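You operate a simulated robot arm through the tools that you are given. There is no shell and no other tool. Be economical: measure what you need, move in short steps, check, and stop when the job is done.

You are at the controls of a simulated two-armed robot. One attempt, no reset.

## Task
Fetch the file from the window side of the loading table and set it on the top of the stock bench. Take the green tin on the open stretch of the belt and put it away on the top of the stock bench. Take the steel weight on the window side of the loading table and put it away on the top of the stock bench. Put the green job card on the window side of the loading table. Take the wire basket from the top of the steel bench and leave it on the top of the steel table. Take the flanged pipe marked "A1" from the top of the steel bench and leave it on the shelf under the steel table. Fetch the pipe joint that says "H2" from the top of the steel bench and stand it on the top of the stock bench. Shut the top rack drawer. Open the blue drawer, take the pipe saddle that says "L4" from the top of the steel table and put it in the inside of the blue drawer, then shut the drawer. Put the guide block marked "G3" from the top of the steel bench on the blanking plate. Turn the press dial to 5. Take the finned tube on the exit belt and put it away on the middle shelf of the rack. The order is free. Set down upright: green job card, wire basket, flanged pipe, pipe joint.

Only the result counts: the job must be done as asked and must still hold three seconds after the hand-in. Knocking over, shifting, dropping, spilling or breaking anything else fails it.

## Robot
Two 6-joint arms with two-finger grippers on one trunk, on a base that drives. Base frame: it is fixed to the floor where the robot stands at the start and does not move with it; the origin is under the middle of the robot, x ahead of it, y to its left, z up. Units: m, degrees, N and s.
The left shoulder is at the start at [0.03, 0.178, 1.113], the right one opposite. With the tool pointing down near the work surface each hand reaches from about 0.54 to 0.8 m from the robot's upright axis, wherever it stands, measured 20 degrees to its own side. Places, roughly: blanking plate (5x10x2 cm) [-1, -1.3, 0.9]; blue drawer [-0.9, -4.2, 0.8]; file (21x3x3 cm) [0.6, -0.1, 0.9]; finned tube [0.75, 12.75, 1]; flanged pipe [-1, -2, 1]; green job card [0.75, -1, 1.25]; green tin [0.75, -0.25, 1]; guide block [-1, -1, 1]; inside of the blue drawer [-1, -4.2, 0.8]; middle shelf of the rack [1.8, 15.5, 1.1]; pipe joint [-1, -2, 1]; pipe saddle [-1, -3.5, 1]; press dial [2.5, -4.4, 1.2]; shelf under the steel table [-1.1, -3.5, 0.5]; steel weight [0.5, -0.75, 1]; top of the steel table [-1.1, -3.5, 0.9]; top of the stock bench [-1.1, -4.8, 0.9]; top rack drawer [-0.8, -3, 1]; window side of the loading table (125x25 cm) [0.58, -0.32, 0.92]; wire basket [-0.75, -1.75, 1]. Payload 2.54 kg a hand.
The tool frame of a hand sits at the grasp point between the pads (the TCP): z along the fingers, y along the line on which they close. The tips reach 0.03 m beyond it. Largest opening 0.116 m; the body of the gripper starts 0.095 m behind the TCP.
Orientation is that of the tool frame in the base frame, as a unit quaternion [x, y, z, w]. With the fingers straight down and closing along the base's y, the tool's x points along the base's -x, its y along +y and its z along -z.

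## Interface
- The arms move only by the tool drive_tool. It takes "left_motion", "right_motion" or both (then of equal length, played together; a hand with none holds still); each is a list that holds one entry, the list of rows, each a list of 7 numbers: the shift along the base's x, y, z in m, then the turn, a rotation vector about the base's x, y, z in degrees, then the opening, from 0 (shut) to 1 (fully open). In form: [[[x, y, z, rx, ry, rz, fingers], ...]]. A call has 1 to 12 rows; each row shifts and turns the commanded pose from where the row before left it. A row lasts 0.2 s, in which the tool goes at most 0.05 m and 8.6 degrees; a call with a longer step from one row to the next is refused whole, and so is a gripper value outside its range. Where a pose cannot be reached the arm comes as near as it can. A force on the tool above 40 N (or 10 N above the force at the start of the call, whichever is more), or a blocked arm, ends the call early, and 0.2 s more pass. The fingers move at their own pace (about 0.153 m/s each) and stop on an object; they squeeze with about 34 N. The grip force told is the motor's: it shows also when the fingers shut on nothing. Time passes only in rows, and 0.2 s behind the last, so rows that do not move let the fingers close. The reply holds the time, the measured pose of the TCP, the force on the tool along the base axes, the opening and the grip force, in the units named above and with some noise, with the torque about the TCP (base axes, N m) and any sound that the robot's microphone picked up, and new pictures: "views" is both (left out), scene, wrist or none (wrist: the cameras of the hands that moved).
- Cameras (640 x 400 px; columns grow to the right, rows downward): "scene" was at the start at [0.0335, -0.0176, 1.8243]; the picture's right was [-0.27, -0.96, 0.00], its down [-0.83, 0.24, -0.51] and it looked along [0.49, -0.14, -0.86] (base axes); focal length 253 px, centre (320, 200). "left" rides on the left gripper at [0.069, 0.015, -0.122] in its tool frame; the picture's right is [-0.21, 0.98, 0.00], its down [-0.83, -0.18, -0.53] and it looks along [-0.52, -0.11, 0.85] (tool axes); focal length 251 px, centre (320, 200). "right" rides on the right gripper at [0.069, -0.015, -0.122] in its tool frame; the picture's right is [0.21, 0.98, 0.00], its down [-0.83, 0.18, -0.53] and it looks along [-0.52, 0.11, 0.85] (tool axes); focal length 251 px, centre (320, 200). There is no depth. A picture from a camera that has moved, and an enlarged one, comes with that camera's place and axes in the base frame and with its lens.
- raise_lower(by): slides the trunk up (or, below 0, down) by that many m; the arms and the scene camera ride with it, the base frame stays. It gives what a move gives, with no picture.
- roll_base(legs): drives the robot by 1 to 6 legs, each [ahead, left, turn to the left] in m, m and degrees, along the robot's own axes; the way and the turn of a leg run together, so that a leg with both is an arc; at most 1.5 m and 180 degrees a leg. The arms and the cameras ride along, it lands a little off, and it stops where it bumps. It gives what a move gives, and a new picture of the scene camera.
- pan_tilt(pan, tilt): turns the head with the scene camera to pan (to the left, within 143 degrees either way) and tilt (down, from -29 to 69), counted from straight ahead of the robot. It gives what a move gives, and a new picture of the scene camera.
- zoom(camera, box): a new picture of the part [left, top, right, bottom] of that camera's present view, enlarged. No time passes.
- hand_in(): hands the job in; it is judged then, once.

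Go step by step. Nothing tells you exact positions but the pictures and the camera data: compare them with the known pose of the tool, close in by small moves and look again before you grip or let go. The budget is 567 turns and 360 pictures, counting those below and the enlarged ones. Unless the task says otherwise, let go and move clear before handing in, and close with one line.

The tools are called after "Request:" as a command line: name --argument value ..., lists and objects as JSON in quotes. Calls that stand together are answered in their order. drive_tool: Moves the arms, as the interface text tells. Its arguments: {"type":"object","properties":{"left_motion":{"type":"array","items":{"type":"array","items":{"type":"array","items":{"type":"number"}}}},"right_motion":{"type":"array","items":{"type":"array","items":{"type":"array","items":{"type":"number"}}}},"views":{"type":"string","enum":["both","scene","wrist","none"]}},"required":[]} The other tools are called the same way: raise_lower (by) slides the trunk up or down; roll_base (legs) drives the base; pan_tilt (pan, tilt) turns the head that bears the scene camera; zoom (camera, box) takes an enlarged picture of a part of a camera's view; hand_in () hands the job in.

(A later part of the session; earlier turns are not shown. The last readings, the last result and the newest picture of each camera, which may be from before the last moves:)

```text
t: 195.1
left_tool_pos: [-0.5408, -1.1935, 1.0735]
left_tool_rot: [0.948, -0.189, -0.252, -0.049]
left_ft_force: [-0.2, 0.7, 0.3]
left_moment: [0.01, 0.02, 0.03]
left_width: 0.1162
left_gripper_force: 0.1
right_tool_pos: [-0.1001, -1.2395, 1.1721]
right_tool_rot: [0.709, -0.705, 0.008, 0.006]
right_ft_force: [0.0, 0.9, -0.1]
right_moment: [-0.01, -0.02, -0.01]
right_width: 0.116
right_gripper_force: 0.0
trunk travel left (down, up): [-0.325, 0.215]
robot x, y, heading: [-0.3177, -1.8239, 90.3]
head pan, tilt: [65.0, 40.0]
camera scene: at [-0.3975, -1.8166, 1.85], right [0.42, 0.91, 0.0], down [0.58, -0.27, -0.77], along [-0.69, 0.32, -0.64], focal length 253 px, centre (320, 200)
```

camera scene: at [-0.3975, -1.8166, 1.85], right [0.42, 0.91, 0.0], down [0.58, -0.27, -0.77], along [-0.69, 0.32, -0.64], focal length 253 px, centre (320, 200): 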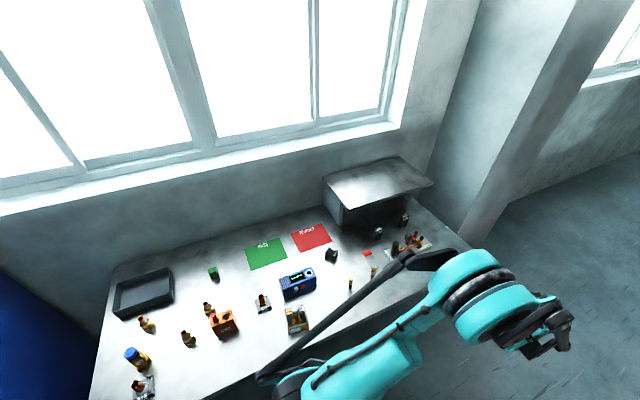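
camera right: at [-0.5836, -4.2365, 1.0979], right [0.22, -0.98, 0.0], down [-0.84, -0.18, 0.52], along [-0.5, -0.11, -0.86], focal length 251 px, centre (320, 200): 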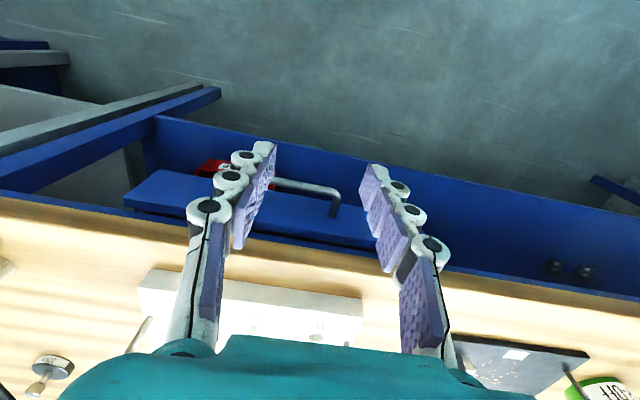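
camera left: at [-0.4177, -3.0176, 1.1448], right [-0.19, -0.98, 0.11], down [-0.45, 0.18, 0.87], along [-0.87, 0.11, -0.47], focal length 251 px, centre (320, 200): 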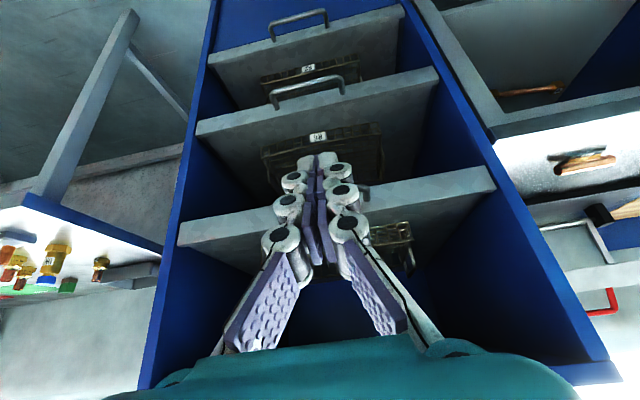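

The bench items are all upright. The earlier reset was refused, so I finish turning the left hand down now.

Request:
drive_tool --left_motion '[[[0.03, 0, 0.03, -2.87, -6.93, 0, 1], [0.03, 0, 0.03, -2.87, -6.93, 0, 1], [0.03, 0, 0.03, -2.87, -6.93, 0, 1], [0.01, 0, 0.03, -2.87, -6.93, 0, 1], [0, 0, 0, 0, 0, -8.4, 1], [0, 0, 0, 0, 0, -8.4, 1], [0, 0, 0, 0, 0, -8.4, 1], [0, 0, 0, 0, 0, -8.4, 1], [0, 0, 0, 0, 0, -8.4, 1], [0, 0, 0, 0, 0, -8.4, 1], [0, 0, 0, 0, 0, -8.4, 1], [0, 0, 0, 0, 0, -8.4, 1]]]' --views "none"

Request:
zoom --camera "scene" --box '[80, 220, 300, 400]'

Request:
zoom --camera "scene" --box '[280, 160, 480, 310]'

```text
t: 197.7
left_tool_pos: [-0.4399, -1.1921, 1.1928]
left_tool_rot: [0.708, -0.706, 0.0, 0.003]
left_ft_force: [-0.3, -0.8, 0.3]
left_moment: [-0.02, 0.01, -0.01]
left_width: 0.1163
left_gripper_force: 0.1
right_tool_pos: [-0.0997, -1.2404, 1.1725]
right_tool_rot: [0.709, -0.705, 0.009, 0.006]
right_ft_force: [-0.6, -0.2, -0.2]
right_moment: [0.0, 0.02, 0.02]
right_width: 0.1158
right_gripper_force: 0.0
trunk travel left (down, up): [-0.325, 0.215]
robot x, y, heading: [-0.3198, -1.8256, 90.3]
head pan, tilt: [65.0, 40.0]
```

```text
2.22 times, centred on (190, 310) of scene
camera zoom: at [-0.3976, -1.8169, 1.85], right [0.42, 0.91, 0.0], down [0.58, -0.27, -0.77], along [-0.69, 0.32, -0.64], focal length 562 px, centre (609, -44)
```

zoom: 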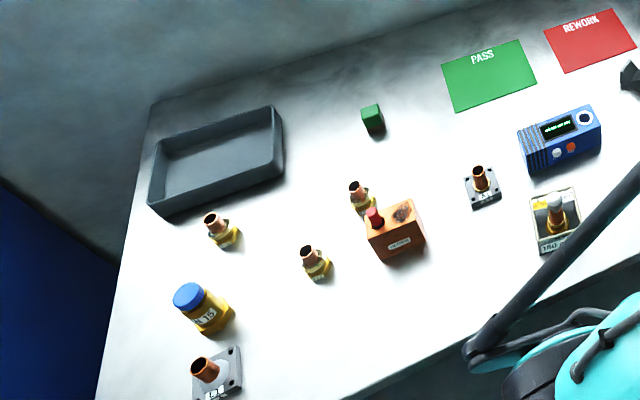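

```text
2.67 times, centred on (380, 235) of scene
camera zoom: at [-0.3976, -1.8169, 1.85], right [0.42, 0.91, 0.0], down [0.58, -0.27, -0.77], along [-0.69, 0.32, -0.64], focal length 674 px, centre (160, 107)
```

zoom: 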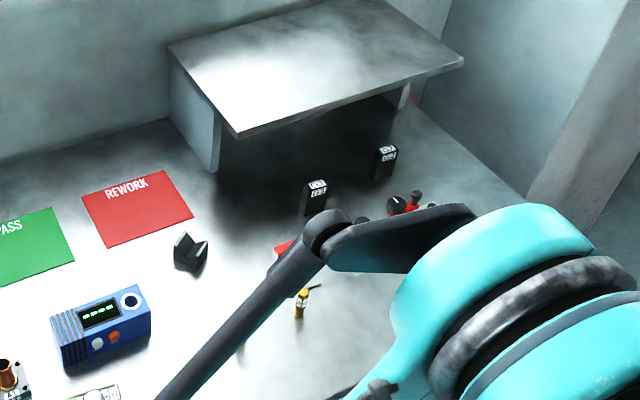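

I see the flanged pipes, brass joints, small wire basket and guide blocks on the steel bench. Turning to face it.

Request:
roll_base --legs '[[0, -0.15, 0], [0, 0, 90]]'

Request:
pan_tilt --pan 0 --tilt 55

```text
t: 202.8
left_tool_pos: [-0.8015, -1.9328, 1.1934]
left_tool_rot: [1.0, -0.008, 0.003, 0.001]
left_ft_force: [0.0, 0.7, 0.8]
left_moment: [-0.05, -0.02, 0.01]
left_width: 0.1159
left_gripper_force: 0.1
right_tool_pos: [-0.7478, -1.5942, 1.1715]
right_tool_rot: [1.0, -0.008, 0.01, -0.002]
right_ft_force: [0.2, 0.2, -0.5]
right_moment: [-0.01, 0.0, -0.01]
right_width: 0.116
right_gripper_force: 0.0
trunk travel left (down, up): [-0.325, 0.215]
robot x, y, heading: [-0.1683, -1.8221, 179.1]
head pan, tilt: [65.0, 40.0]
camera scene: at [-0.1785, -1.8998, 1.85], right [-0.9, 0.44, 0.0], down [0.28, 0.58, -0.77], along [-0.34, -0.69, -0.64], focal length 253 px, centre (320, 200)
```

scene: 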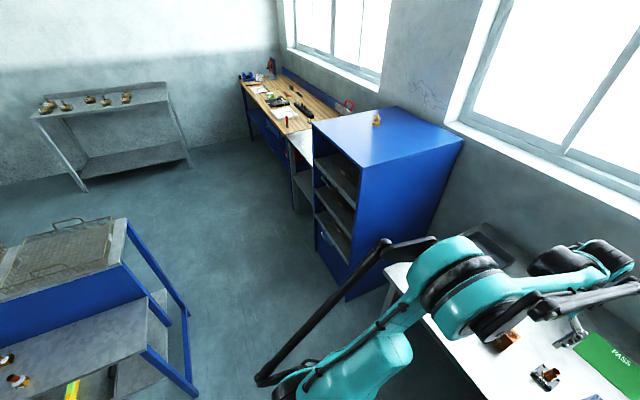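

```text
t: 204.2
left_tool_pos: [-0.8021, -1.9329, 1.1922]
left_tool_rot: [1.0, -0.008, 0.003, 0.002]
left_ft_force: [0.2, -0.2, 0.5]
left_moment: [-0.02, 0.03, 0.01]
left_width: 0.1162
left_gripper_force: 0.0
right_tool_pos: [-0.748, -1.5932, 1.1716]
right_tool_rot: [1.0, -0.007, 0.01, -0.002]
right_ft_force: [0.5, 0.5, 1.0]
right_moment: [-0.02, 0.0, 0.0]
right_width: 0.1159
right_gripper_force: 0.0
trunk travel left (down, up): [-0.325, 0.215]
robot x, y, heading: [-0.1682, -1.8232, 179.1]
head pan, tilt: [0.0, 55.0]
camera scene: at [-0.2134, -1.822, 1.8294], right [0.02, 1.0, 0.0], down [0.82, -0.01, -0.57], along [-0.57, 0.01, -0.82], focal length 253 px, centre (320, 200)
```

scene: 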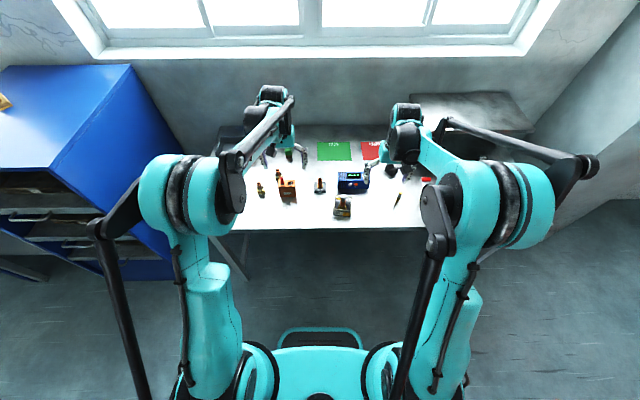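

Request:
zoom --camera "scene" --box '[230, 125, 430, 250]'

Request:
drive_tool --left_motion '[[[0, 0, 0.02, 0, 0, 0, 1]]]' --right_motion '[[[0, 0, 0.02, 0, 0, 0, 1]]]' --views "wrist"

```text
3.20 times, centred on (330, 188) of scene
camera zoom: at [-0.2134, -1.822, 1.8294], right [0.02, 1.0, 0.0], down [0.82, -0.01, -0.57], along [-0.57, 0.01, -0.82], focal length 809 px, centre (288, 240)
```

zoom: 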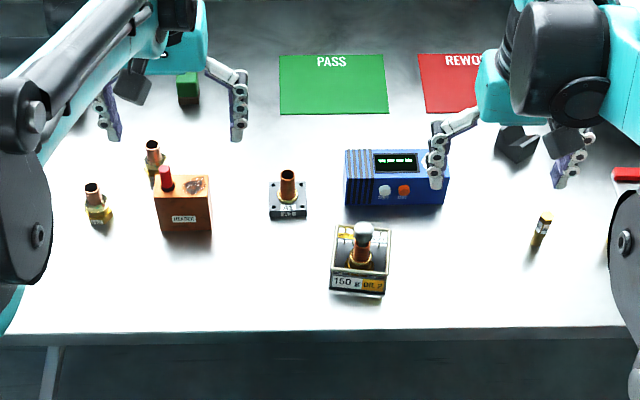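

```text
t: 204.6
left_tool_pos: [-0.801, -1.933, 1.2142]
left_tool_rot: [1.0, -0.008, 0.002, 0.001]
left_ft_force: [0.2, 0.2, -0.3]
left_moment: [-0.01, 0.02, 0.02]
left_width: 0.1161
left_gripper_force: 0.0
right_tool_pos: [-0.7485, -1.5937, 1.194]
right_tool_rot: [1.0, -0.007, 0.01, -0.001]
right_ft_force: [0.3, -0.6, 0.3]
right_moment: [0.03, 0.03, -0.03]
right_width: 0.1159
right_gripper_force: 0.1
trunk travel left (down, up): [-0.325, 0.215]
robot x, y, heading: [-0.1677, -1.8216, 179.2]
head pan, tilt: [0.0, 55.0]
camera right: at [-0.6807, -1.5803, 1.318], right [0.2, -0.98, 0.0], down [-0.84, -0.17, 0.52], along [-0.51, -0.1, -0.86], focal length 251 px, centre (320, 200)
camera left: at [-0.7318, -1.9493, 1.3355], right [-0.23, -0.97, 0.0], down [-0.83, 0.2, 0.53], along [-0.52, 0.12, -0.85], focal length 251 px, centre (320, 200)
```

right: 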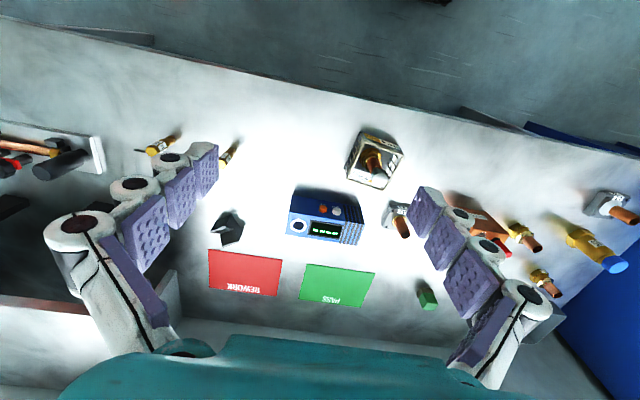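
left: 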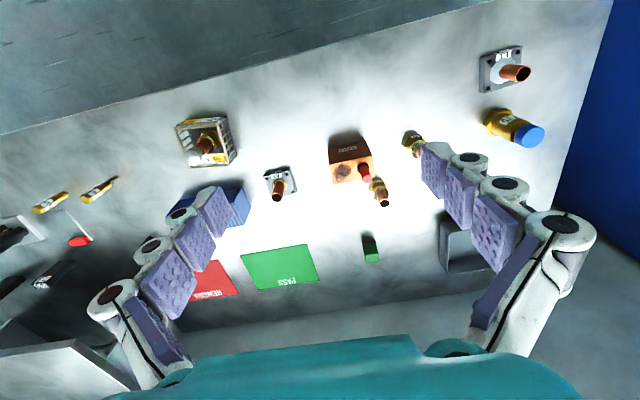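

Request:
zoom --camera "left" --box '[150, 100, 310, 220]'

Request:
zoom --camera "left" --box '[300, 30, 560, 220]'

Request:
zoom --camera "right" --box '[0, 110, 260, 300]'

```text
3.33 times, centred on (230, 160) of left
camera zoom: at [-0.7318, -1.9493, 1.3355], right [-0.23, -0.97, 0.0], down [-0.83, 0.2, 0.53], along [-0.52, 0.12, -0.85], focal length 838 px, centre (620, 333)
```

zoom: 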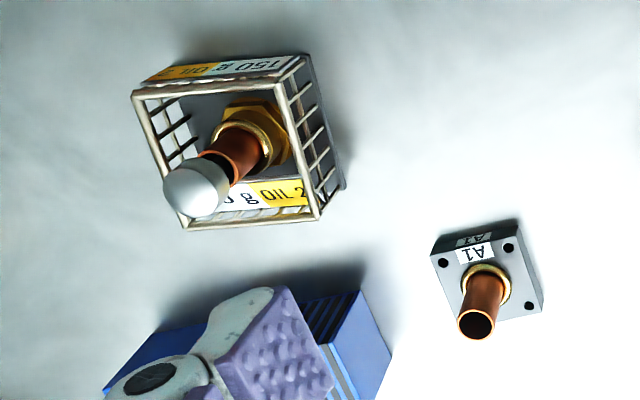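

```text
2.11 times, centred on (430, 125) of left
camera zoom: at [-0.7318, -1.9493, 1.3355], right [-0.23, -0.97, 0.0], down [-0.83, 0.2, 0.53], along [-0.52, 0.12, -0.85], focal length 529 px, centre (88, 358)
```

zoom: 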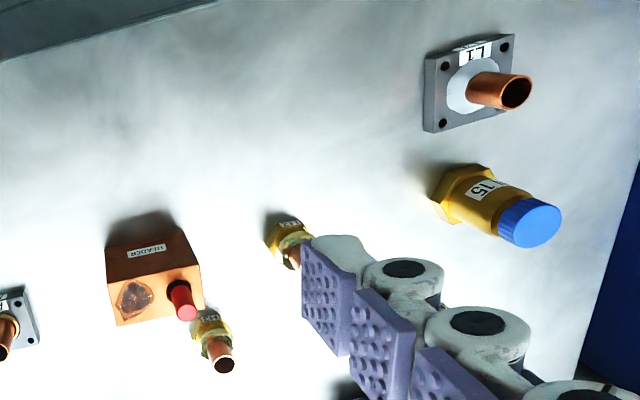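

```text
2.11 times, centred on (130, 205) of right
camera zoom: at [-0.6807, -1.5803, 1.318], right [0.2, -0.98, 0.0], down [-0.84, -0.17, 0.52], along [-0.51, -0.1, -0.86], focal length 529 px, centre (720, 190)
```

zoom: 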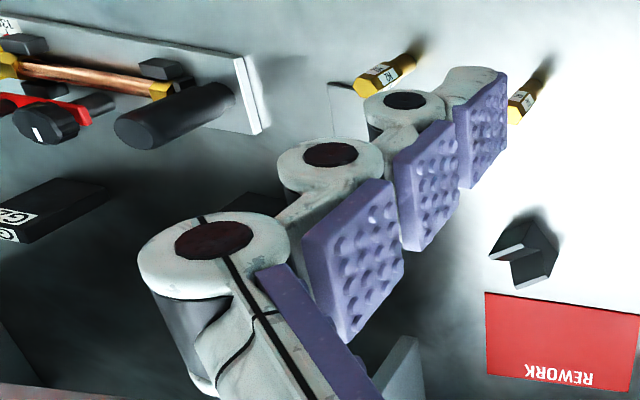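

A1 is the flanged pipe near (-0.92, -1.83); the small wire basket (with contents) is near (-0.82, -1.70). I move the right hand above the basket.

Request:
drive_tool --right_motion '[[[-0.035, -0.03, -0.01, 0, 0, 0, 1], [-0.035, -0.035, -0.02, 0, 0, 0, 1], [0, -0.04, -0.02, 0, 0, 0, 1], [0, 0, 0, 0, 0, 0, 1]]]' --views "wrist"

```text
refused: row 2 steps farther than a row can; nothing moved
```

Request:
drive_tool --right_motion '[[[-0.025, -0.03, -0.01, 0, 0, 0, 1], [-0.025, -0.03, -0.01, 0, 0, 0, 1], [-0.02, -0.03, -0.01, 0, 0, 0, 1], [0, -0.015, -0.02, 0, 0, 0, 1], [0, 0, 0, 0, 0, 0, 1]]]' --views "wrist"

```text
t: 205.8
left_tool_pos: [-0.8018, -1.9324, 1.2129]
left_tool_rot: [1.0, -0.008, 0.003, 0.002]
left_ft_force: [-0.1, 0.0, -0.2]
left_moment: [-0.01, 0.01, 0.0]
left_width: 0.1157
left_gripper_force: 0.0
right_tool_pos: [-0.8182, -1.7, 1.1423]
right_tool_rot: [1.0, -0.008, 0.01, -0.001]
right_ft_force: [-0.9, -0.8, 0.6]
right_moment: [0.0, -0.01, -0.01]
right_width: 0.1157
right_gripper_force: 0.1
trunk travel left (down, up): [-0.325, 0.215]
robot x, y, heading: [-0.1702, -1.8252, 179.0]
head pan, tilt: [0.0, 55.0]
camera right: at [-0.7517, -1.6857, 1.2677], right [0.2, -0.98, 0.0], down [-0.84, -0.17, 0.52], along [-0.51, -0.1, -0.86], focal length 251 px, centre (320, 200)
```

right: 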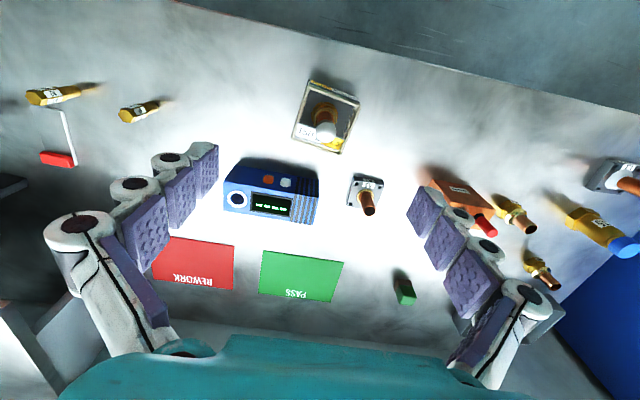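

Request:
zoom --camera "right" --box '[260, 60, 420, 160]'

```text
4.00 times, centred on (340, 110) of right
camera zoom: at [-0.7517, -1.6857, 1.2677], right [0.2, -0.98, 0.0], down [-0.84, -0.17, 0.52], along [-0.51, -0.1, -0.86], focal length 1006 px, centre (240, 560)
```

zoom: 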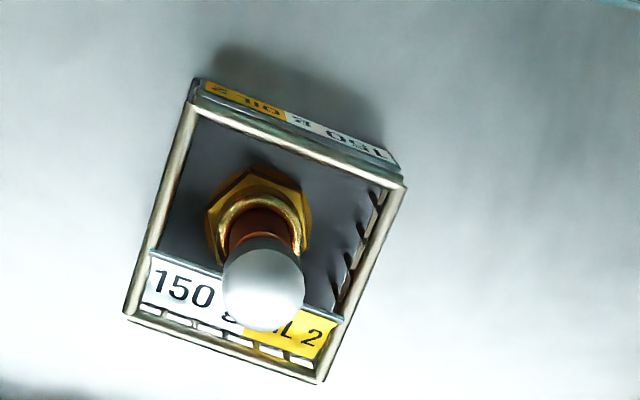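

Basket is ~6.5 cm square, centred (-0.829, -1.707), turned about 7°. Aligning and lowering around it.

Request:
drive_tool --right_motion '[[[-0.011, -0.007, -0.03, 0, 0, -6.7, 1], [0, 0, -0.04, 0, 0, 0, 1], [0, 0, -0.04, 0, 0, 0, 1], [0, 0, 0, 0, 0, 0, 1]]]' --views "wrist"

```text
t: 206.8
left_tool_pos: [-0.802, -1.9328, 1.2127]
left_tool_rot: [1.0, -0.008, 0.002, 0.002]
left_ft_force: [0.7, -0.4, 0.8]
left_moment: [0.0, 0.04, 0.0]
left_width: 0.1161
left_gripper_force: 0.1
right_tool_pos: [-0.8286, -1.7066, 1.0316]
right_tool_rot: [0.998, -0.066, 0.01, -0.001]
right_ft_force: [0.2, 0.5, -0.7]
right_moment: [-0.03, -0.03, 0.01]
right_width: 0.116
right_gripper_force: 0.2
trunk travel left (down, up): [-0.325, 0.215]
robot x, y, heading: [-0.1669, -1.8218, 178.8]
head pan, tilt: [0.0, 55.0]
camera right: at [-0.7607, -1.7006, 1.1574], right [0.08, -1.0, 0.0], down [-0.85, -0.07, 0.52], along [-0.52, -0.04, -0.86], focal length 251 px, centre (320, 200)
```

right: 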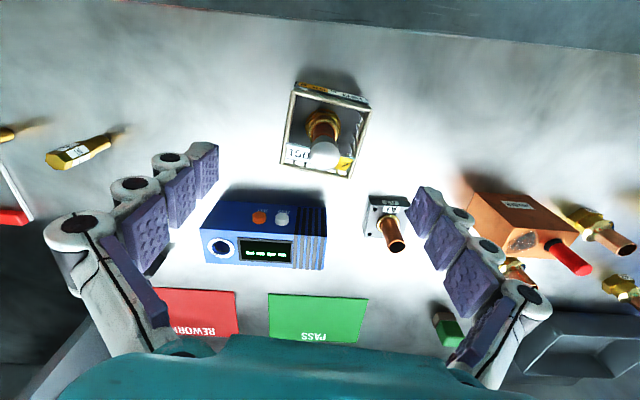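

Request:
drive_tool --right_motion '[[[0.003, 0, -0.03, 0, 0, 0, 1], [0, 0, -0.02, 0, 0, 0, 1], [0, 0, 0, 0, 0, 0, 1]]]' --views "wrist"

Request:
zoom --camera "scene" --box '[270, 140, 410, 240]'

```text
t: 207.6
left_tool_pos: [-0.802, -1.9319, 1.2133]
left_tool_rot: [1.0, -0.008, 0.003, 0.002]
left_ft_force: [-0.4, -0.1, 0.0]
left_moment: [-0.01, 0.01, 0.02]
left_width: 0.1161
left_gripper_force: 0.1
right_tool_pos: [-0.8275, -1.7053, 0.9808]
right_tool_rot: [0.998, -0.066, 0.009, -0.001]
right_ft_force: [0.1, -0.1, 0.2]
right_moment: [-0.03, 0.01, -0.03]
right_width: 0.116
right_gripper_force: 0.1
trunk travel left (down, up): [-0.325, 0.215]
robot x, y, heading: [-0.1722, -1.8234, 179.1]
head pan, tilt: [0.0, 55.0]
camera right: at [-0.759, -1.6996, 1.107], right [0.08, -1.0, 0.0], down [-0.85, -0.07, 0.52], along [-0.51, -0.04, -0.86], focal length 251 px, centre (320, 200)
```

right: 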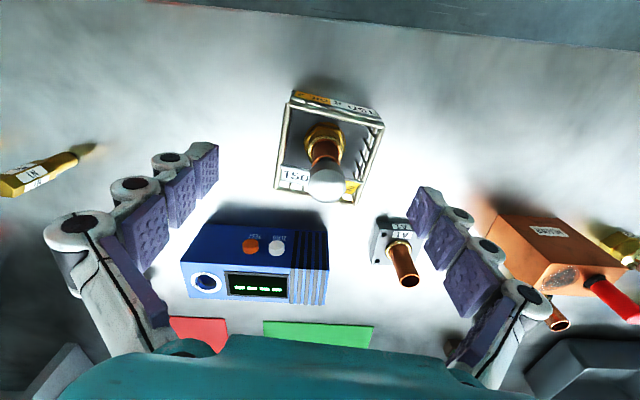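

```text
4.00 times, centred on (340, 190) of scene
camera zoom: at [-0.2133, -1.822, 1.8294], right [0.02, 1.0, 0.0], down [0.82, -0.01, -0.57], along [-0.57, 0.01, -0.82], focal length 1012 px, centre (240, 240)
```

zoom: 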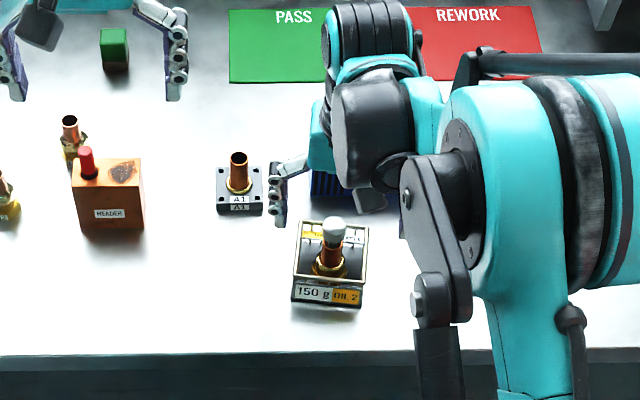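

Request:
drive_tool --right_motion '[[[0.0, -0.005, -0.03, 0, 0, 0, 1], [0, 0, -0.012, 0, 0, 0, 1], [0, 0, 0, 0, 0, 0, 1]]]' --views "wrist"

```text
t: 208.4
left_tool_pos: [-0.8017, -1.9318, 1.2131]
left_tool_rot: [1.0, -0.008, 0.003, 0.003]
left_ft_force: [-0.7, 0.3, 0.2]
left_moment: [0.01, -0.01, 0.02]
left_width: 0.1161
left_gripper_force: 0.1
right_tool_pos: [-0.8277, -1.7111, 0.9403]
right_tool_rot: [0.998, -0.065, 0.011, -0.001]
right_ft_force: [1.1, 0.4, 0.1]
right_moment: [0.0, -0.02, 0.03]
right_width: 0.1159
right_gripper_force: 0.0
trunk travel left (down, up): [-0.325, 0.215]
robot x, y, heading: [-0.1689, -1.8225, 179.1]
head pan, tilt: [0.0, 55.0]
camera right: at [-0.7589, -1.705, 1.0646], right [0.08, -1.0, 0.0], down [-0.85, -0.07, 0.52], along [-0.51, -0.04, -0.86], focal length 251 px, centre (320, 200)
```

right: 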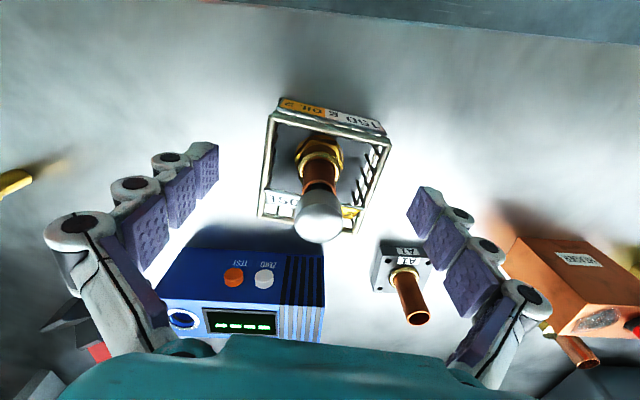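

Request:
drive_tool --right_motion '[[[0.0, -0.002, -0.012, 0, 0, 0, 1], [0, 0, -0.012, 0, 0, 0, 1], [0, 0, 0, 0, 0, 0, 0.7], [0, 0, 0, 0, 0, 0, 0.5], [0, 0, 0, 0, 0, 0, 0.4], [0, 0, 0, 0, 0, 0, 0.4]]]' --views "wrist"

```text
t: 209.8
left_tool_pos: [-0.8023, -1.9336, 1.2131]
left_tool_rot: [1.0, -0.008, 0.003, 0.002]
left_ft_force: [-0.1, 0.4, 0.1]
left_moment: [0.01, -0.03, 0.01]
left_width: 0.1159
left_gripper_force: 0.0
right_tool_pos: [-0.8272, -1.7123, 0.9161]
right_tool_rot: [0.998, -0.066, 0.01, -0.002]
right_ft_force: [0.4, -0.1, -0.3]
right_moment: [0.0, -0.01, -0.04]
right_width: 0.0794
right_gripper_force: 34.1
trunk travel left (down, up): [-0.325, 0.215]
robot x, y, heading: [-0.1701, -1.8262, 178.9]
head pan, tilt: [0.0, 55.0]
camera right: at [-0.759, -1.707, 1.041], right [0.08, -1.0, 0.0], down [-0.85, -0.07, 0.52], along [-0.51, -0.04, -0.86], focal length 251 px, centre (320, 200)
```

right: 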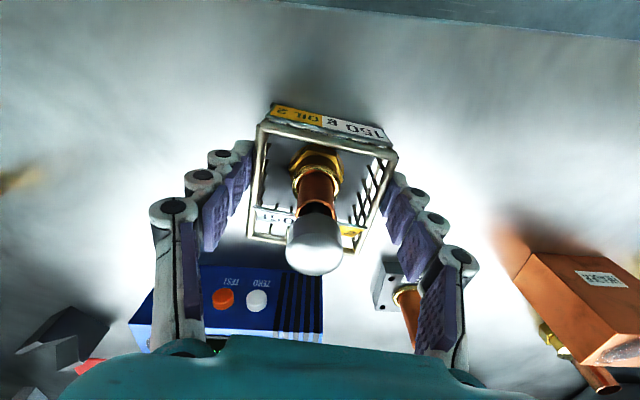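

Basket gripped at 79 mm. Lifting it gently.

Request:
drive_tool --right_motion '[[[0, 0, 0.02, 0, 0, 0, 0.4], [0, 0, 0.03, 0, 0, 0, 0.4], [0, 0, 0.03, 0, 0, 0, 0.4], [0, 0, 0.03, 0, 0, 0, 0.4], [0, 0, 0.03, 0, 0, 0, 0.4], [0, 0, 0.03, 0, 0, 0, 0.4], [0, 0.03, 0.02, 0, 0, 0, 0.4], [0, 0.03, 0, 0, 0, 0, 0.4]]]' --views "wrist"

```text
t: 211.6
left_tool_pos: [-0.8034, -1.9317, 1.2119]
left_tool_rot: [1.0, -0.009, 0.002, 0.001]
left_ft_force: [-0.4, 1.3, -0.3]
left_moment: [0.0, -0.01, -0.05]
left_width: 0.116
left_gripper_force: 0.0
right_tool_pos: [-0.8271, -1.6528, 1.1057]
right_tool_rot: [0.998, -0.065, 0.011, 0.0]
right_ft_force: [-0.2, 0.0, -1.4]
right_moment: [-0.02, -0.05, 0.03]
right_width: 0.0791
right_gripper_force: 33.9
trunk travel left (down, up): [-0.325, 0.215]
robot x, y, heading: [-0.1671, -1.8277, 179.1]
head pan, tilt: [0.0, 55.0]
camera right: at [-0.7596, -1.647, 1.2316], right [0.09, -1.0, 0.0], down [-0.85, -0.07, 0.52], along [-0.51, -0.05, -0.86], focal length 251 px, centre (320, 200)
```

right: 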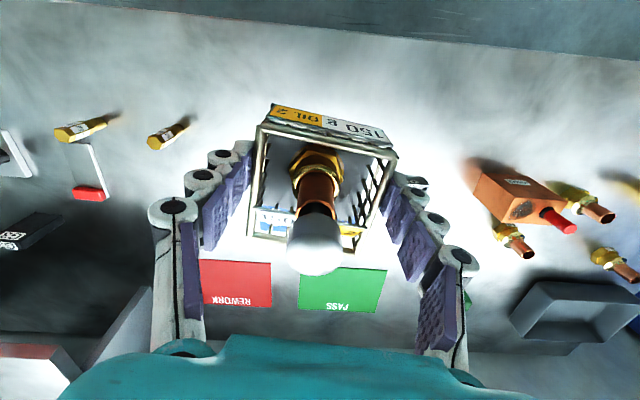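

Basket is up and steady. Next A1 with the left hand, tilted 60° so it can later go on the low shelf.

Request:
drive_tool --left_motion '[[[0, 0.012, -0.01, 0, 7.5, 0, 0.6], [0, 0.012, -0.01, 0, 7.5, 0, 0.6], [0, 0.012, -0.01, 0, 7.5, 0, 0.6], [0, 0.012, -0.01, 0, 7.5, 0, 0.6], [0, 0.012, -0.01, 0, 7.5, 0, 0.6], [0, 0.012, -0.01, 0, 7.5, 0, 0.6], [0, 0.012, -0.01, 0, 7.5, 0, 0.6], [0, 0.012, -0.01, 0, 7.5, 0, 0.6]]]' --right_motion '[[[0, 0.01, 0.01, 0, 0, 0, 0.4], [0, 0.01, 0.01, 0, 0, 0, 0.4], [0, 0.01, 0.01, 0, 0, 0, 0.4], [0, 0.01, 0.01, 0, 0, 0, 0.4], [0, 0.01, 0.01, 0, 0, 0, 0.4], [0, 0.0, 0, 0, 0, 0, 0.4], [0, 0, 0, 0, 0, 0, 0.4], [0, 0, 0, 0, 0, 0, 0.4]]]' --views "both"

```text
t: 213.4
left_tool_pos: [-0.8032, -1.8343, 1.1327]
left_tool_rot: [0.867, -0.006, -0.499, 0.005]
left_ft_force: [-0.2, -0.5, -0.9]
left_moment: [0.02, 0.02, 0.0]
left_width: 0.0696
left_gripper_force: 0.1
right_tool_pos: [-0.8273, -1.6023, 1.1557]
right_tool_rot: [0.998, -0.066, 0.01, 0.0]
right_ft_force: [0.1, -0.6, -1.2]
right_moment: [-0.04, -0.03, 0.03]
right_width: 0.0791
right_gripper_force: 33.7
trunk travel left (down, up): [-0.325, 0.215]
robot x, y, heading: [-0.1685, -1.8228, 179.1]
head pan, tilt: [0.0, 55.0]
camera scene: at [-0.2145, -1.8209, 1.8293], right [0.02, 1.0, 0.0], down [0.82, -0.01, -0.57], along [-0.57, 0.01, -0.82], focal length 253 px, centre (320, 200)
camera right: at [-0.7594, -1.5965, 1.2807], right [0.08, -1.0, 0.0], down [-0.85, -0.07, 0.52], along [-0.51, -0.05, -0.86], focal length 251 px, centre (320, 200)
camera left: at [-0.6627, -1.8515, 1.1339], right [-0.11, -0.97, 0.2], down [0.05, 0.2, 0.98], along [-0.99, 0.12, 0.02], focal length 251 px, centre (320, 200)
```

scene: 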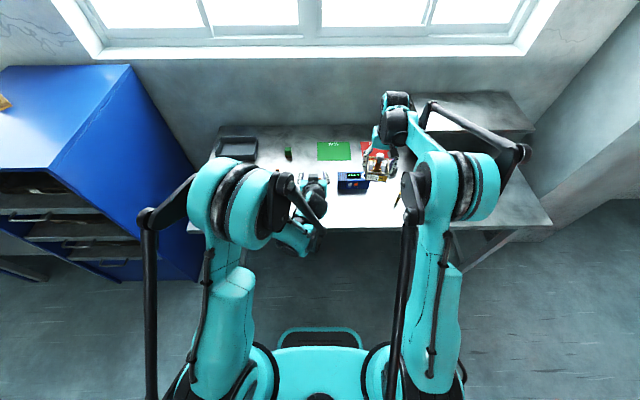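
right: 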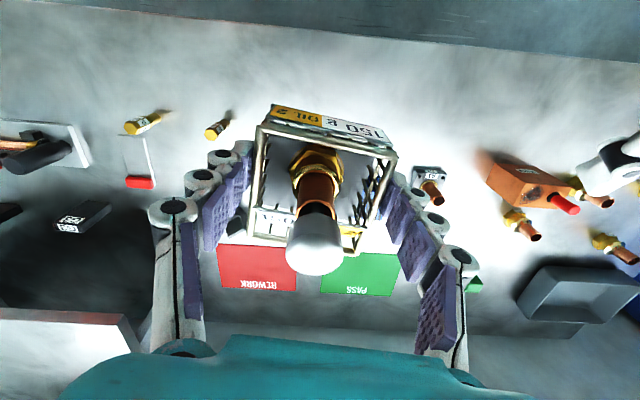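
left: 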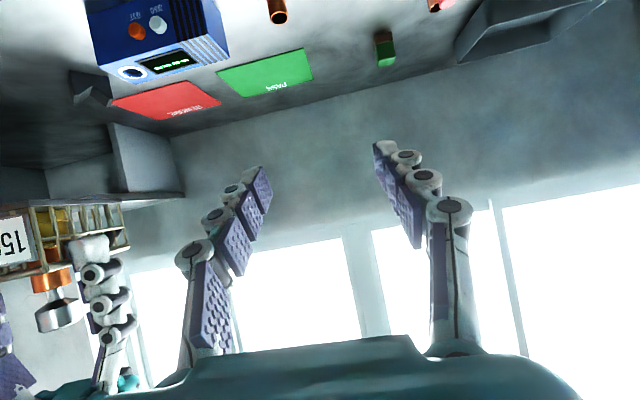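

Request:
drive_tool --left_motion '[[[0, 0, -0.04, 0, 0, 0, 0.6], [0, 0.005, -0.04, 0, 0, 0, 0.6], [0, 0.005, -0.04, 0, 0, 0, 0.6], [0, 0, 0, 0, 0, 0, 0.6]]]' --views "wrist"

```text
t: 214.4
left_tool_pos: [-0.8332, -1.81, 1.0419]
left_tool_rot: [0.868, -0.006, -0.497, 0.005]
left_ft_force: [-0.1, 0.1, 0.2]
left_moment: [0.03, 0.01, -0.01]
left_width: 0.0696
left_gripper_force: 0.0
left hand out of reach, approached as far as the arm can: row 2, 3
right_tool_pos: [-0.8266, -1.6025, 1.1565]
right_tool_rot: [0.998, -0.065, 0.009, -0.001]
right_ft_force: [0.6, -1.3, -0.7]
right_moment: [0.01, 0.01, 0.01]
right_width: 0.0791
right_gripper_force: 33.9
trunk travel left (down, up): [-0.325, 0.215]
robot x, y, heading: [-0.175, -1.8266, 179.0]
head pan, tilt: [0.0, 55.0]
camera left: at [-0.693, -1.8272, 1.044], right [-0.11, -0.97, 0.2], down [0.04, 0.2, 0.98], along [-0.99, 0.12, 0.02], focal length 251 px, centre (320, 200)
```

left: 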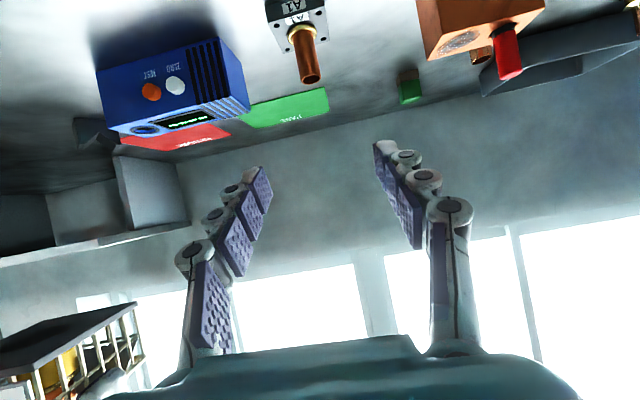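

Too close to the body; I back the base and lower the trunk a bit, then re-approach.

Request:
roll_base --legs '[[-0.15, 0, 0]]'

Request:
raise_lower --by -0.1

Request:
drive_tool --left_motion '[[[-0.03, 0, 0, 0, 0, 0, 0.6], [-0.03, 0, 0, 0, 0, 0, 0.6], [0, 0, 0, 0, 0, 0, 0.6]]]' --views "wrist"

```text
t: 215.8
left_tool_pos: [-0.6827, -1.8131, 1.0432]
left_tool_rot: [0.867, -0.006, -0.498, 0.005]
left_ft_force: [1.3, -0.3, -0.3]
left_moment: [0.01, -0.01, -0.01]
left_width: 0.0696
left_gripper_force: 0.1
right_tool_pos: [-0.6755, -1.6056, 1.1558]
right_tool_rot: [0.998, -0.066, 0.01, 0.0]
right_ft_force: [-0.3, -0.6, -1.3]
right_moment: [0.0, 0.01, 0.02]
right_width: 0.0793
right_gripper_force: 33.4
trunk travel left (down, up): [-0.325, 0.215]
robot x, y, heading: [-0.0184, -1.8239, 178.9]
head pan, tilt: [0.0, 55.0]
camera scene: at [-0.0621, -1.8244, 1.8294], right [0.02, 1.0, 0.0], down [0.82, -0.01, -0.57], along [-0.57, 0.01, -0.82], focal length 253 px, centre (320, 200)
```

scene: 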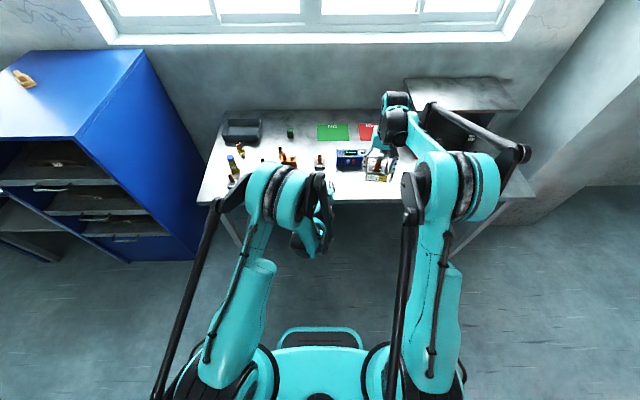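

```text
t: 217.1
left_tool_pos: [-0.6837, -1.8132, 0.9424]
left_tool_rot: [0.868, -0.007, -0.497, 0.005]
left_ft_force: [0.4, -0.6, -0.4]
left_moment: [0.0, 0.0, -0.02]
left_width: 0.0694
left_gripper_force: 0.0
right_tool_pos: [-0.6759, -1.6052, 1.0559]
right_tool_rot: [0.998, -0.067, 0.009, -0.002]
right_ft_force: [-0.1, -0.4, -0.8]
right_moment: [-0.02, -0.02, -0.02]
right_width: 0.0792
right_gripper_force: 33.7
trunk travel left (down, up): [-0.225, 0.315]
robot x, y, heading: [-0.0186, -1.8241, 179.2]
head pan, tilt: [0.0, 55.0]
```

```text
t: 217.9
left_tool_pos: [-0.7456, -1.8125, 0.9431]
left_tool_rot: [0.867, -0.006, -0.497, 0.006]
left_ft_force: [0.0, 0.0, 0.9]
left_moment: [0.01, -0.02, -0.02]
left_width: 0.0697
left_gripper_force: 0.1
right_tool_pos: [-0.6756, -1.6044, 1.0567]
right_tool_rot: [0.998, -0.067, 0.009, -0.001]
right_ft_force: [0.1, 1.2, -1.2]
right_moment: [0.02, 0.01, -0.02]
right_width: 0.0793
right_gripper_force: 34.3
trunk travel left (down, up): [-0.225, 0.315]
robot x, y, heading: [-0.0213, -1.8276, 178.9]
head pan, tilt: [0.0, 55.0]
camera left: at [-0.6041, -1.8294, 0.9438], right [-0.11, -0.97, 0.2], down [0.04, 0.2, 0.98], along [-0.99, 0.12, 0.02], focal length 251 px, centre (320, 200)
```

left: 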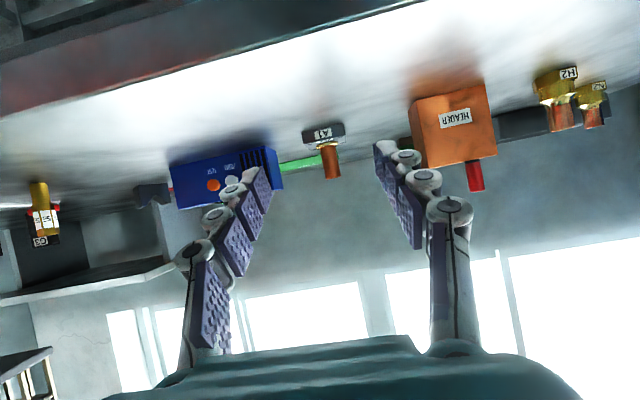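

A1 stands between the blue box and the orange header block (I also spot the H2 joint at right). Approaching with a narrower opening.

Request:
drive_tool --left_motion '[[[-0.03, 0.0, -0.02, 0, 0, 0, 0.4], [-0.035, 0.0, -0.02, 0, 0, 0, 0.4], [-0.035, 0.0, 0, 0, 0, 0, 0.4], [-0.03, 0, 0, 0, 0, 0, 0.4], [0, 0, 0, 0, 0, 0, 0.4]]]' --views "wrist"

```text
t: 219.1
left_tool_pos: [-0.8744, -1.8134, 0.9018]
left_tool_rot: [0.868, -0.006, -0.497, 0.005]
left_ft_force: [-0.3, -0.3, 0.1]
left_moment: [-0.01, -0.01, 0.0]
left_width: 0.0463
left_gripper_force: 0.0
right_tool_pos: [-0.6742, -1.605, 1.0566]
right_tool_rot: [0.998, -0.066, 0.01, -0.001]
right_ft_force: [0.4, -0.6, -1.0]
right_moment: [0.01, -0.01, 0.03]
right_width: 0.0789
right_gripper_force: 33.2
trunk travel left (down, up): [-0.225, 0.315]
robot x, y, heading: [-0.0157, -1.8294, 179.0]
head pan, tilt: [0.0, 55.0]
camera left: at [-0.7338, -1.8288, 0.9039], right [-0.11, -0.97, 0.2], down [0.04, 0.2, 0.98], along [-0.99, 0.12, 0.02], focal length 251 px, centre (320, 200)
```

left: 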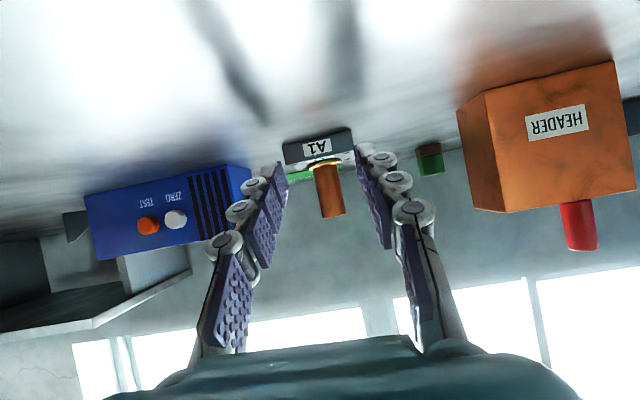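

Request:
drive_tool --left_motion '[[[-0.028, 0.0, 0.005, 0, 0, 0, 0.4], [-0.024, 0.0, 0, 0, 0, 0, 0.4], [0, 0, 0, 0, 0, 0, 0.4]]]' --views "wrist"

```text
t: 219.9
left_tool_pos: [-0.9261, -1.8129, 0.9069]
left_tool_rot: [0.868, -0.007, -0.497, 0.005]
left_ft_force: [0.1, 0.1, -0.4]
left_moment: [0.01, -0.04, 0.0]
left_width: 0.0463
left_gripper_force: 0.1
right_tool_pos: [-0.6764, -1.6051, 1.0555]
right_tool_rot: [0.998, -0.066, 0.009, -0.001]
right_ft_force: [-0.7, 0.1, -1.6]
right_moment: [-0.01, 0.0, 0.01]
right_width: 0.0791
right_gripper_force: 34.3
trunk travel left (down, up): [-0.225, 0.315]
robot x, y, heading: [-0.0206, -1.8296, 179.2]
head pan, tilt: [0.0, 55.0]
camera left: at [-0.7848, -1.8292, 0.9095], right [-0.11, -0.97, 0.2], down [0.04, 0.2, 0.98], along [-0.99, 0.12, 0.02], focal length 251 px, centre (320, 200)
```

left: 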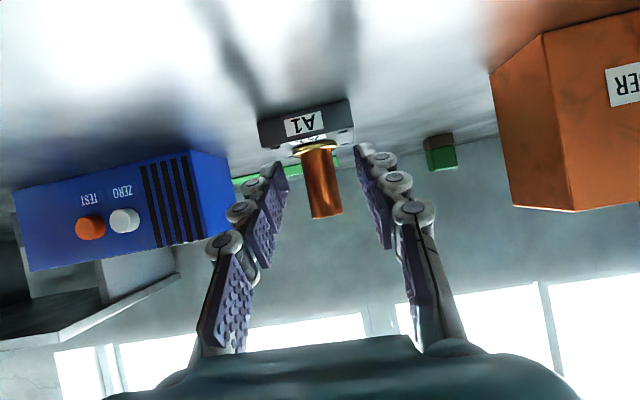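

Pipe is between the pads. Gripping and lifting.

Request:
drive_tool --left_motion '[[[0, 0, 0, 0, 0, 0, 0.1], [0, 0, 0, 0, 0, 0, 0], [0, 0, 0, 0, 0, 0, 0], [0, 0, 0.03, 0, 0, 0, 0], [0, 0, 0.04, 0, 0, 0, 0], [0, 0, 0.04, 0, 0, 0, 0]]]' --views "wrist"

```text
t: 221.3
left_tool_pos: [-0.926, -1.8126, 1.0174]
left_tool_rot: [0.868, -0.007, -0.497, 0.005]
left_ft_force: [0.1, 0.1, -3.0]
left_moment: [-0.02, -0.15, 0.01]
left_width: 0.0194
left_gripper_force: 33.8
right_tool_pos: [-0.6758, -1.6051, 1.0569]
right_tool_rot: [0.998, -0.066, 0.009, -0.001]
right_ft_force: [0.8, -0.4, -1.5]
right_moment: [0.0, 0.01, -0.01]
right_width: 0.0791
right_gripper_force: 33.5
trunk travel left (down, up): [-0.225, 0.315]
robot x, y, heading: [-0.0192, -1.8216, 179.1]
head pan, tilt: [0.0, 55.0]
camera left: at [-0.785, -1.8299, 1.0187], right [-0.11, -0.97, 0.2], down [0.04, 0.2, 0.98], along [-0.99, 0.12, 0.02], focal length 251 px, centre (320, 200)
```

left: 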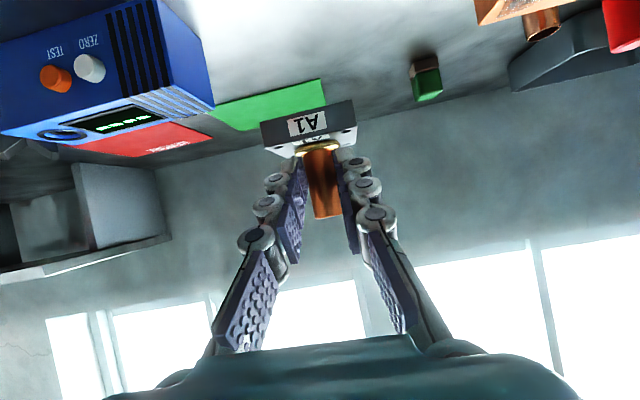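

A1 held. Retracting and driving with both pieces toward the steel table.

Request:
drive_tool --left_motion '[[[0.03, 0, 0.03, 0, 0, 0, 0], [0.04, 0, 0.02, 0, 0, 0, 0], [0.04, 0, 0.02, 0, 0, 0, 0], [0.04, 0, 0, 0, 0, 0, 0], [0.03, 0, 0, 0, 0, 0, 0]]]' --views "none"

Request:
roll_base --legs '[[0, 0, 91], [0, -0.18, 0], [1.5, 0, 0], [0.25, 0, 0], [0, 0.2, 0]]'

```text
t: 222.5
left_tool_pos: [-0.7434, -1.813, 1.0867]
left_tool_rot: [0.868, -0.005, -0.497, 0.007]
left_ft_force: [0.6, 0.2, -2.7]
left_moment: [-0.01, -0.16, -0.01]
left_width: 0.0195
left_gripper_force: 33.7
right_tool_pos: [-0.6757, -1.606, 1.0571]
right_tool_rot: [0.998, -0.066, 0.01, -0.001]
right_ft_force: [1.6, -0.4, -1.7]
right_moment: [-0.04, 0.04, 0.01]
right_width: 0.0792
right_gripper_force: 34.0
trunk travel left (down, up): [-0.225, 0.315]
robot x, y, heading: [-0.0169, -1.8284, 179.3]
head pan, tilt: [0.0, 55.0]
```

```text
t: 237.6
left_tool_pos: [0.0104, -4.3102, 1.0866]
left_tool_rot: [0.611, 0.616, -0.344, 0.359]
left_ft_force: [0.7, -0.4, 0.4]
left_moment: [0.0, 0.03, -0.05]
left_width: 0.0
left_gripper_force: 28.4
right_tool_pos: [-0.1987, -4.2452, 1.0562]
right_tool_rot: [0.745, 0.667, 0.005, -0.008]
right_ft_force: [0.1, -0.3, -0.9]
right_moment: [0.04, 0.02, -0.01]
right_width: 0.079
right_gripper_force: 35.0
trunk travel left (down, up): [-0.225, 0.315]
robot x, y, heading: [0.007, -3.5816, -89.9]
head pan, tilt: [0.0, 55.0]
camera scene: at [0.0063, -3.6246, 1.7293], right [-1.0, 0.0, 0.0], down [0.0, 0.82, -0.57], along [0.0, -0.57, -0.82], focal length 253 px, centre (320, 200)
```

scene: 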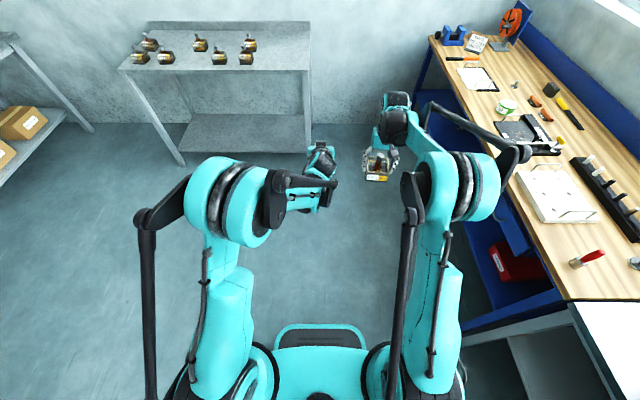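

The left gripper came up empty: A1 was lost on the way. I must find it; first looking around behind.

Request:
pan_tilt --pan -143 --tilt 35

Request:
pan_tilt --pan 143 --tilt 40

```text
t: 239.8
left_tool_pos: [0.0088, -4.3099, 1.0859]
left_tool_rot: [0.612, 0.616, -0.344, 0.358]
left_ft_force: [0.1, 0.2, 0.2]
left_moment: [0.0, 0.0, 0.01]
left_width: 0.0001
left_gripper_force: 28.4
right_tool_pos: [-0.2002, -4.2464, 1.0562]
right_tool_rot: [0.745, 0.667, 0.007, -0.009]
right_ft_force: [-0.3, 0.0, -1.6]
right_moment: [0.06, 0.0, 0.0]
right_width: 0.0787
right_gripper_force: 33.4
trunk travel left (down, up): [-0.225, 0.315]
robot x, y, heading: [0.0069, -3.5833, -89.8]
head pan, tilt: [-143.0, 35.0]
camera scene: at [-0.0488, -3.4825, 1.7576], right [0.8, 0.61, 0.0], down [0.35, -0.46, -0.82], along [-0.5, 0.65, -0.57], focal length 253 px, centre (320, 200)
```

scene: 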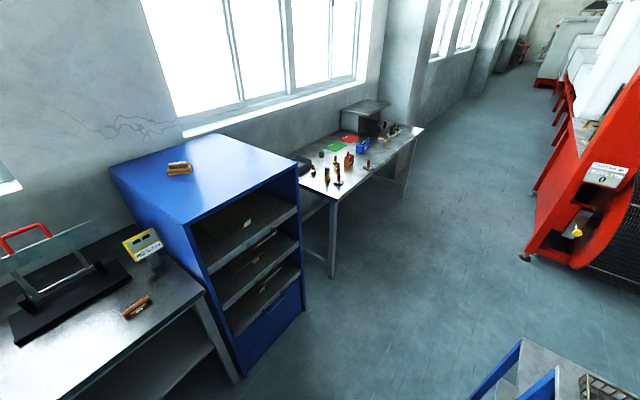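

```text
t: 243.7
left_tool_pos: [0.0089, -4.3084, 1.0877]
left_tool_rot: [0.611, 0.616, -0.344, 0.359]
left_ft_force: [-0.5, 0.0, -0.3]
left_moment: [0.03, -0.01, 0.05]
left_width: 0.0
left_gripper_force: 28.2
right_tool_pos: [-0.2007, -4.2455, 1.0552]
right_tool_rot: [0.745, 0.667, 0.007, -0.008]
right_ft_force: [0.0, 0.6, -1.7]
right_moment: [-0.02, 0.03, 0.02]
right_width: 0.0787
right_gripper_force: 34.1
trunk travel left (down, up): [-0.225, 0.315]
robot x, y, heading: [0.0082, -3.5827, -89.9]
head pan, tilt: [143.0, 40.0]
camera scene: at [0.0554, -3.4845, 1.7501], right [0.8, -0.6, 0.0], down [-0.39, -0.51, -0.77], along [0.46, 0.61, -0.64], focal length 253 px, centre (320, 200)
```

scene: 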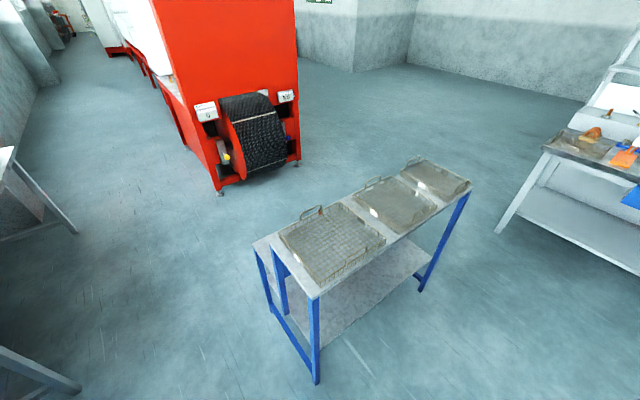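

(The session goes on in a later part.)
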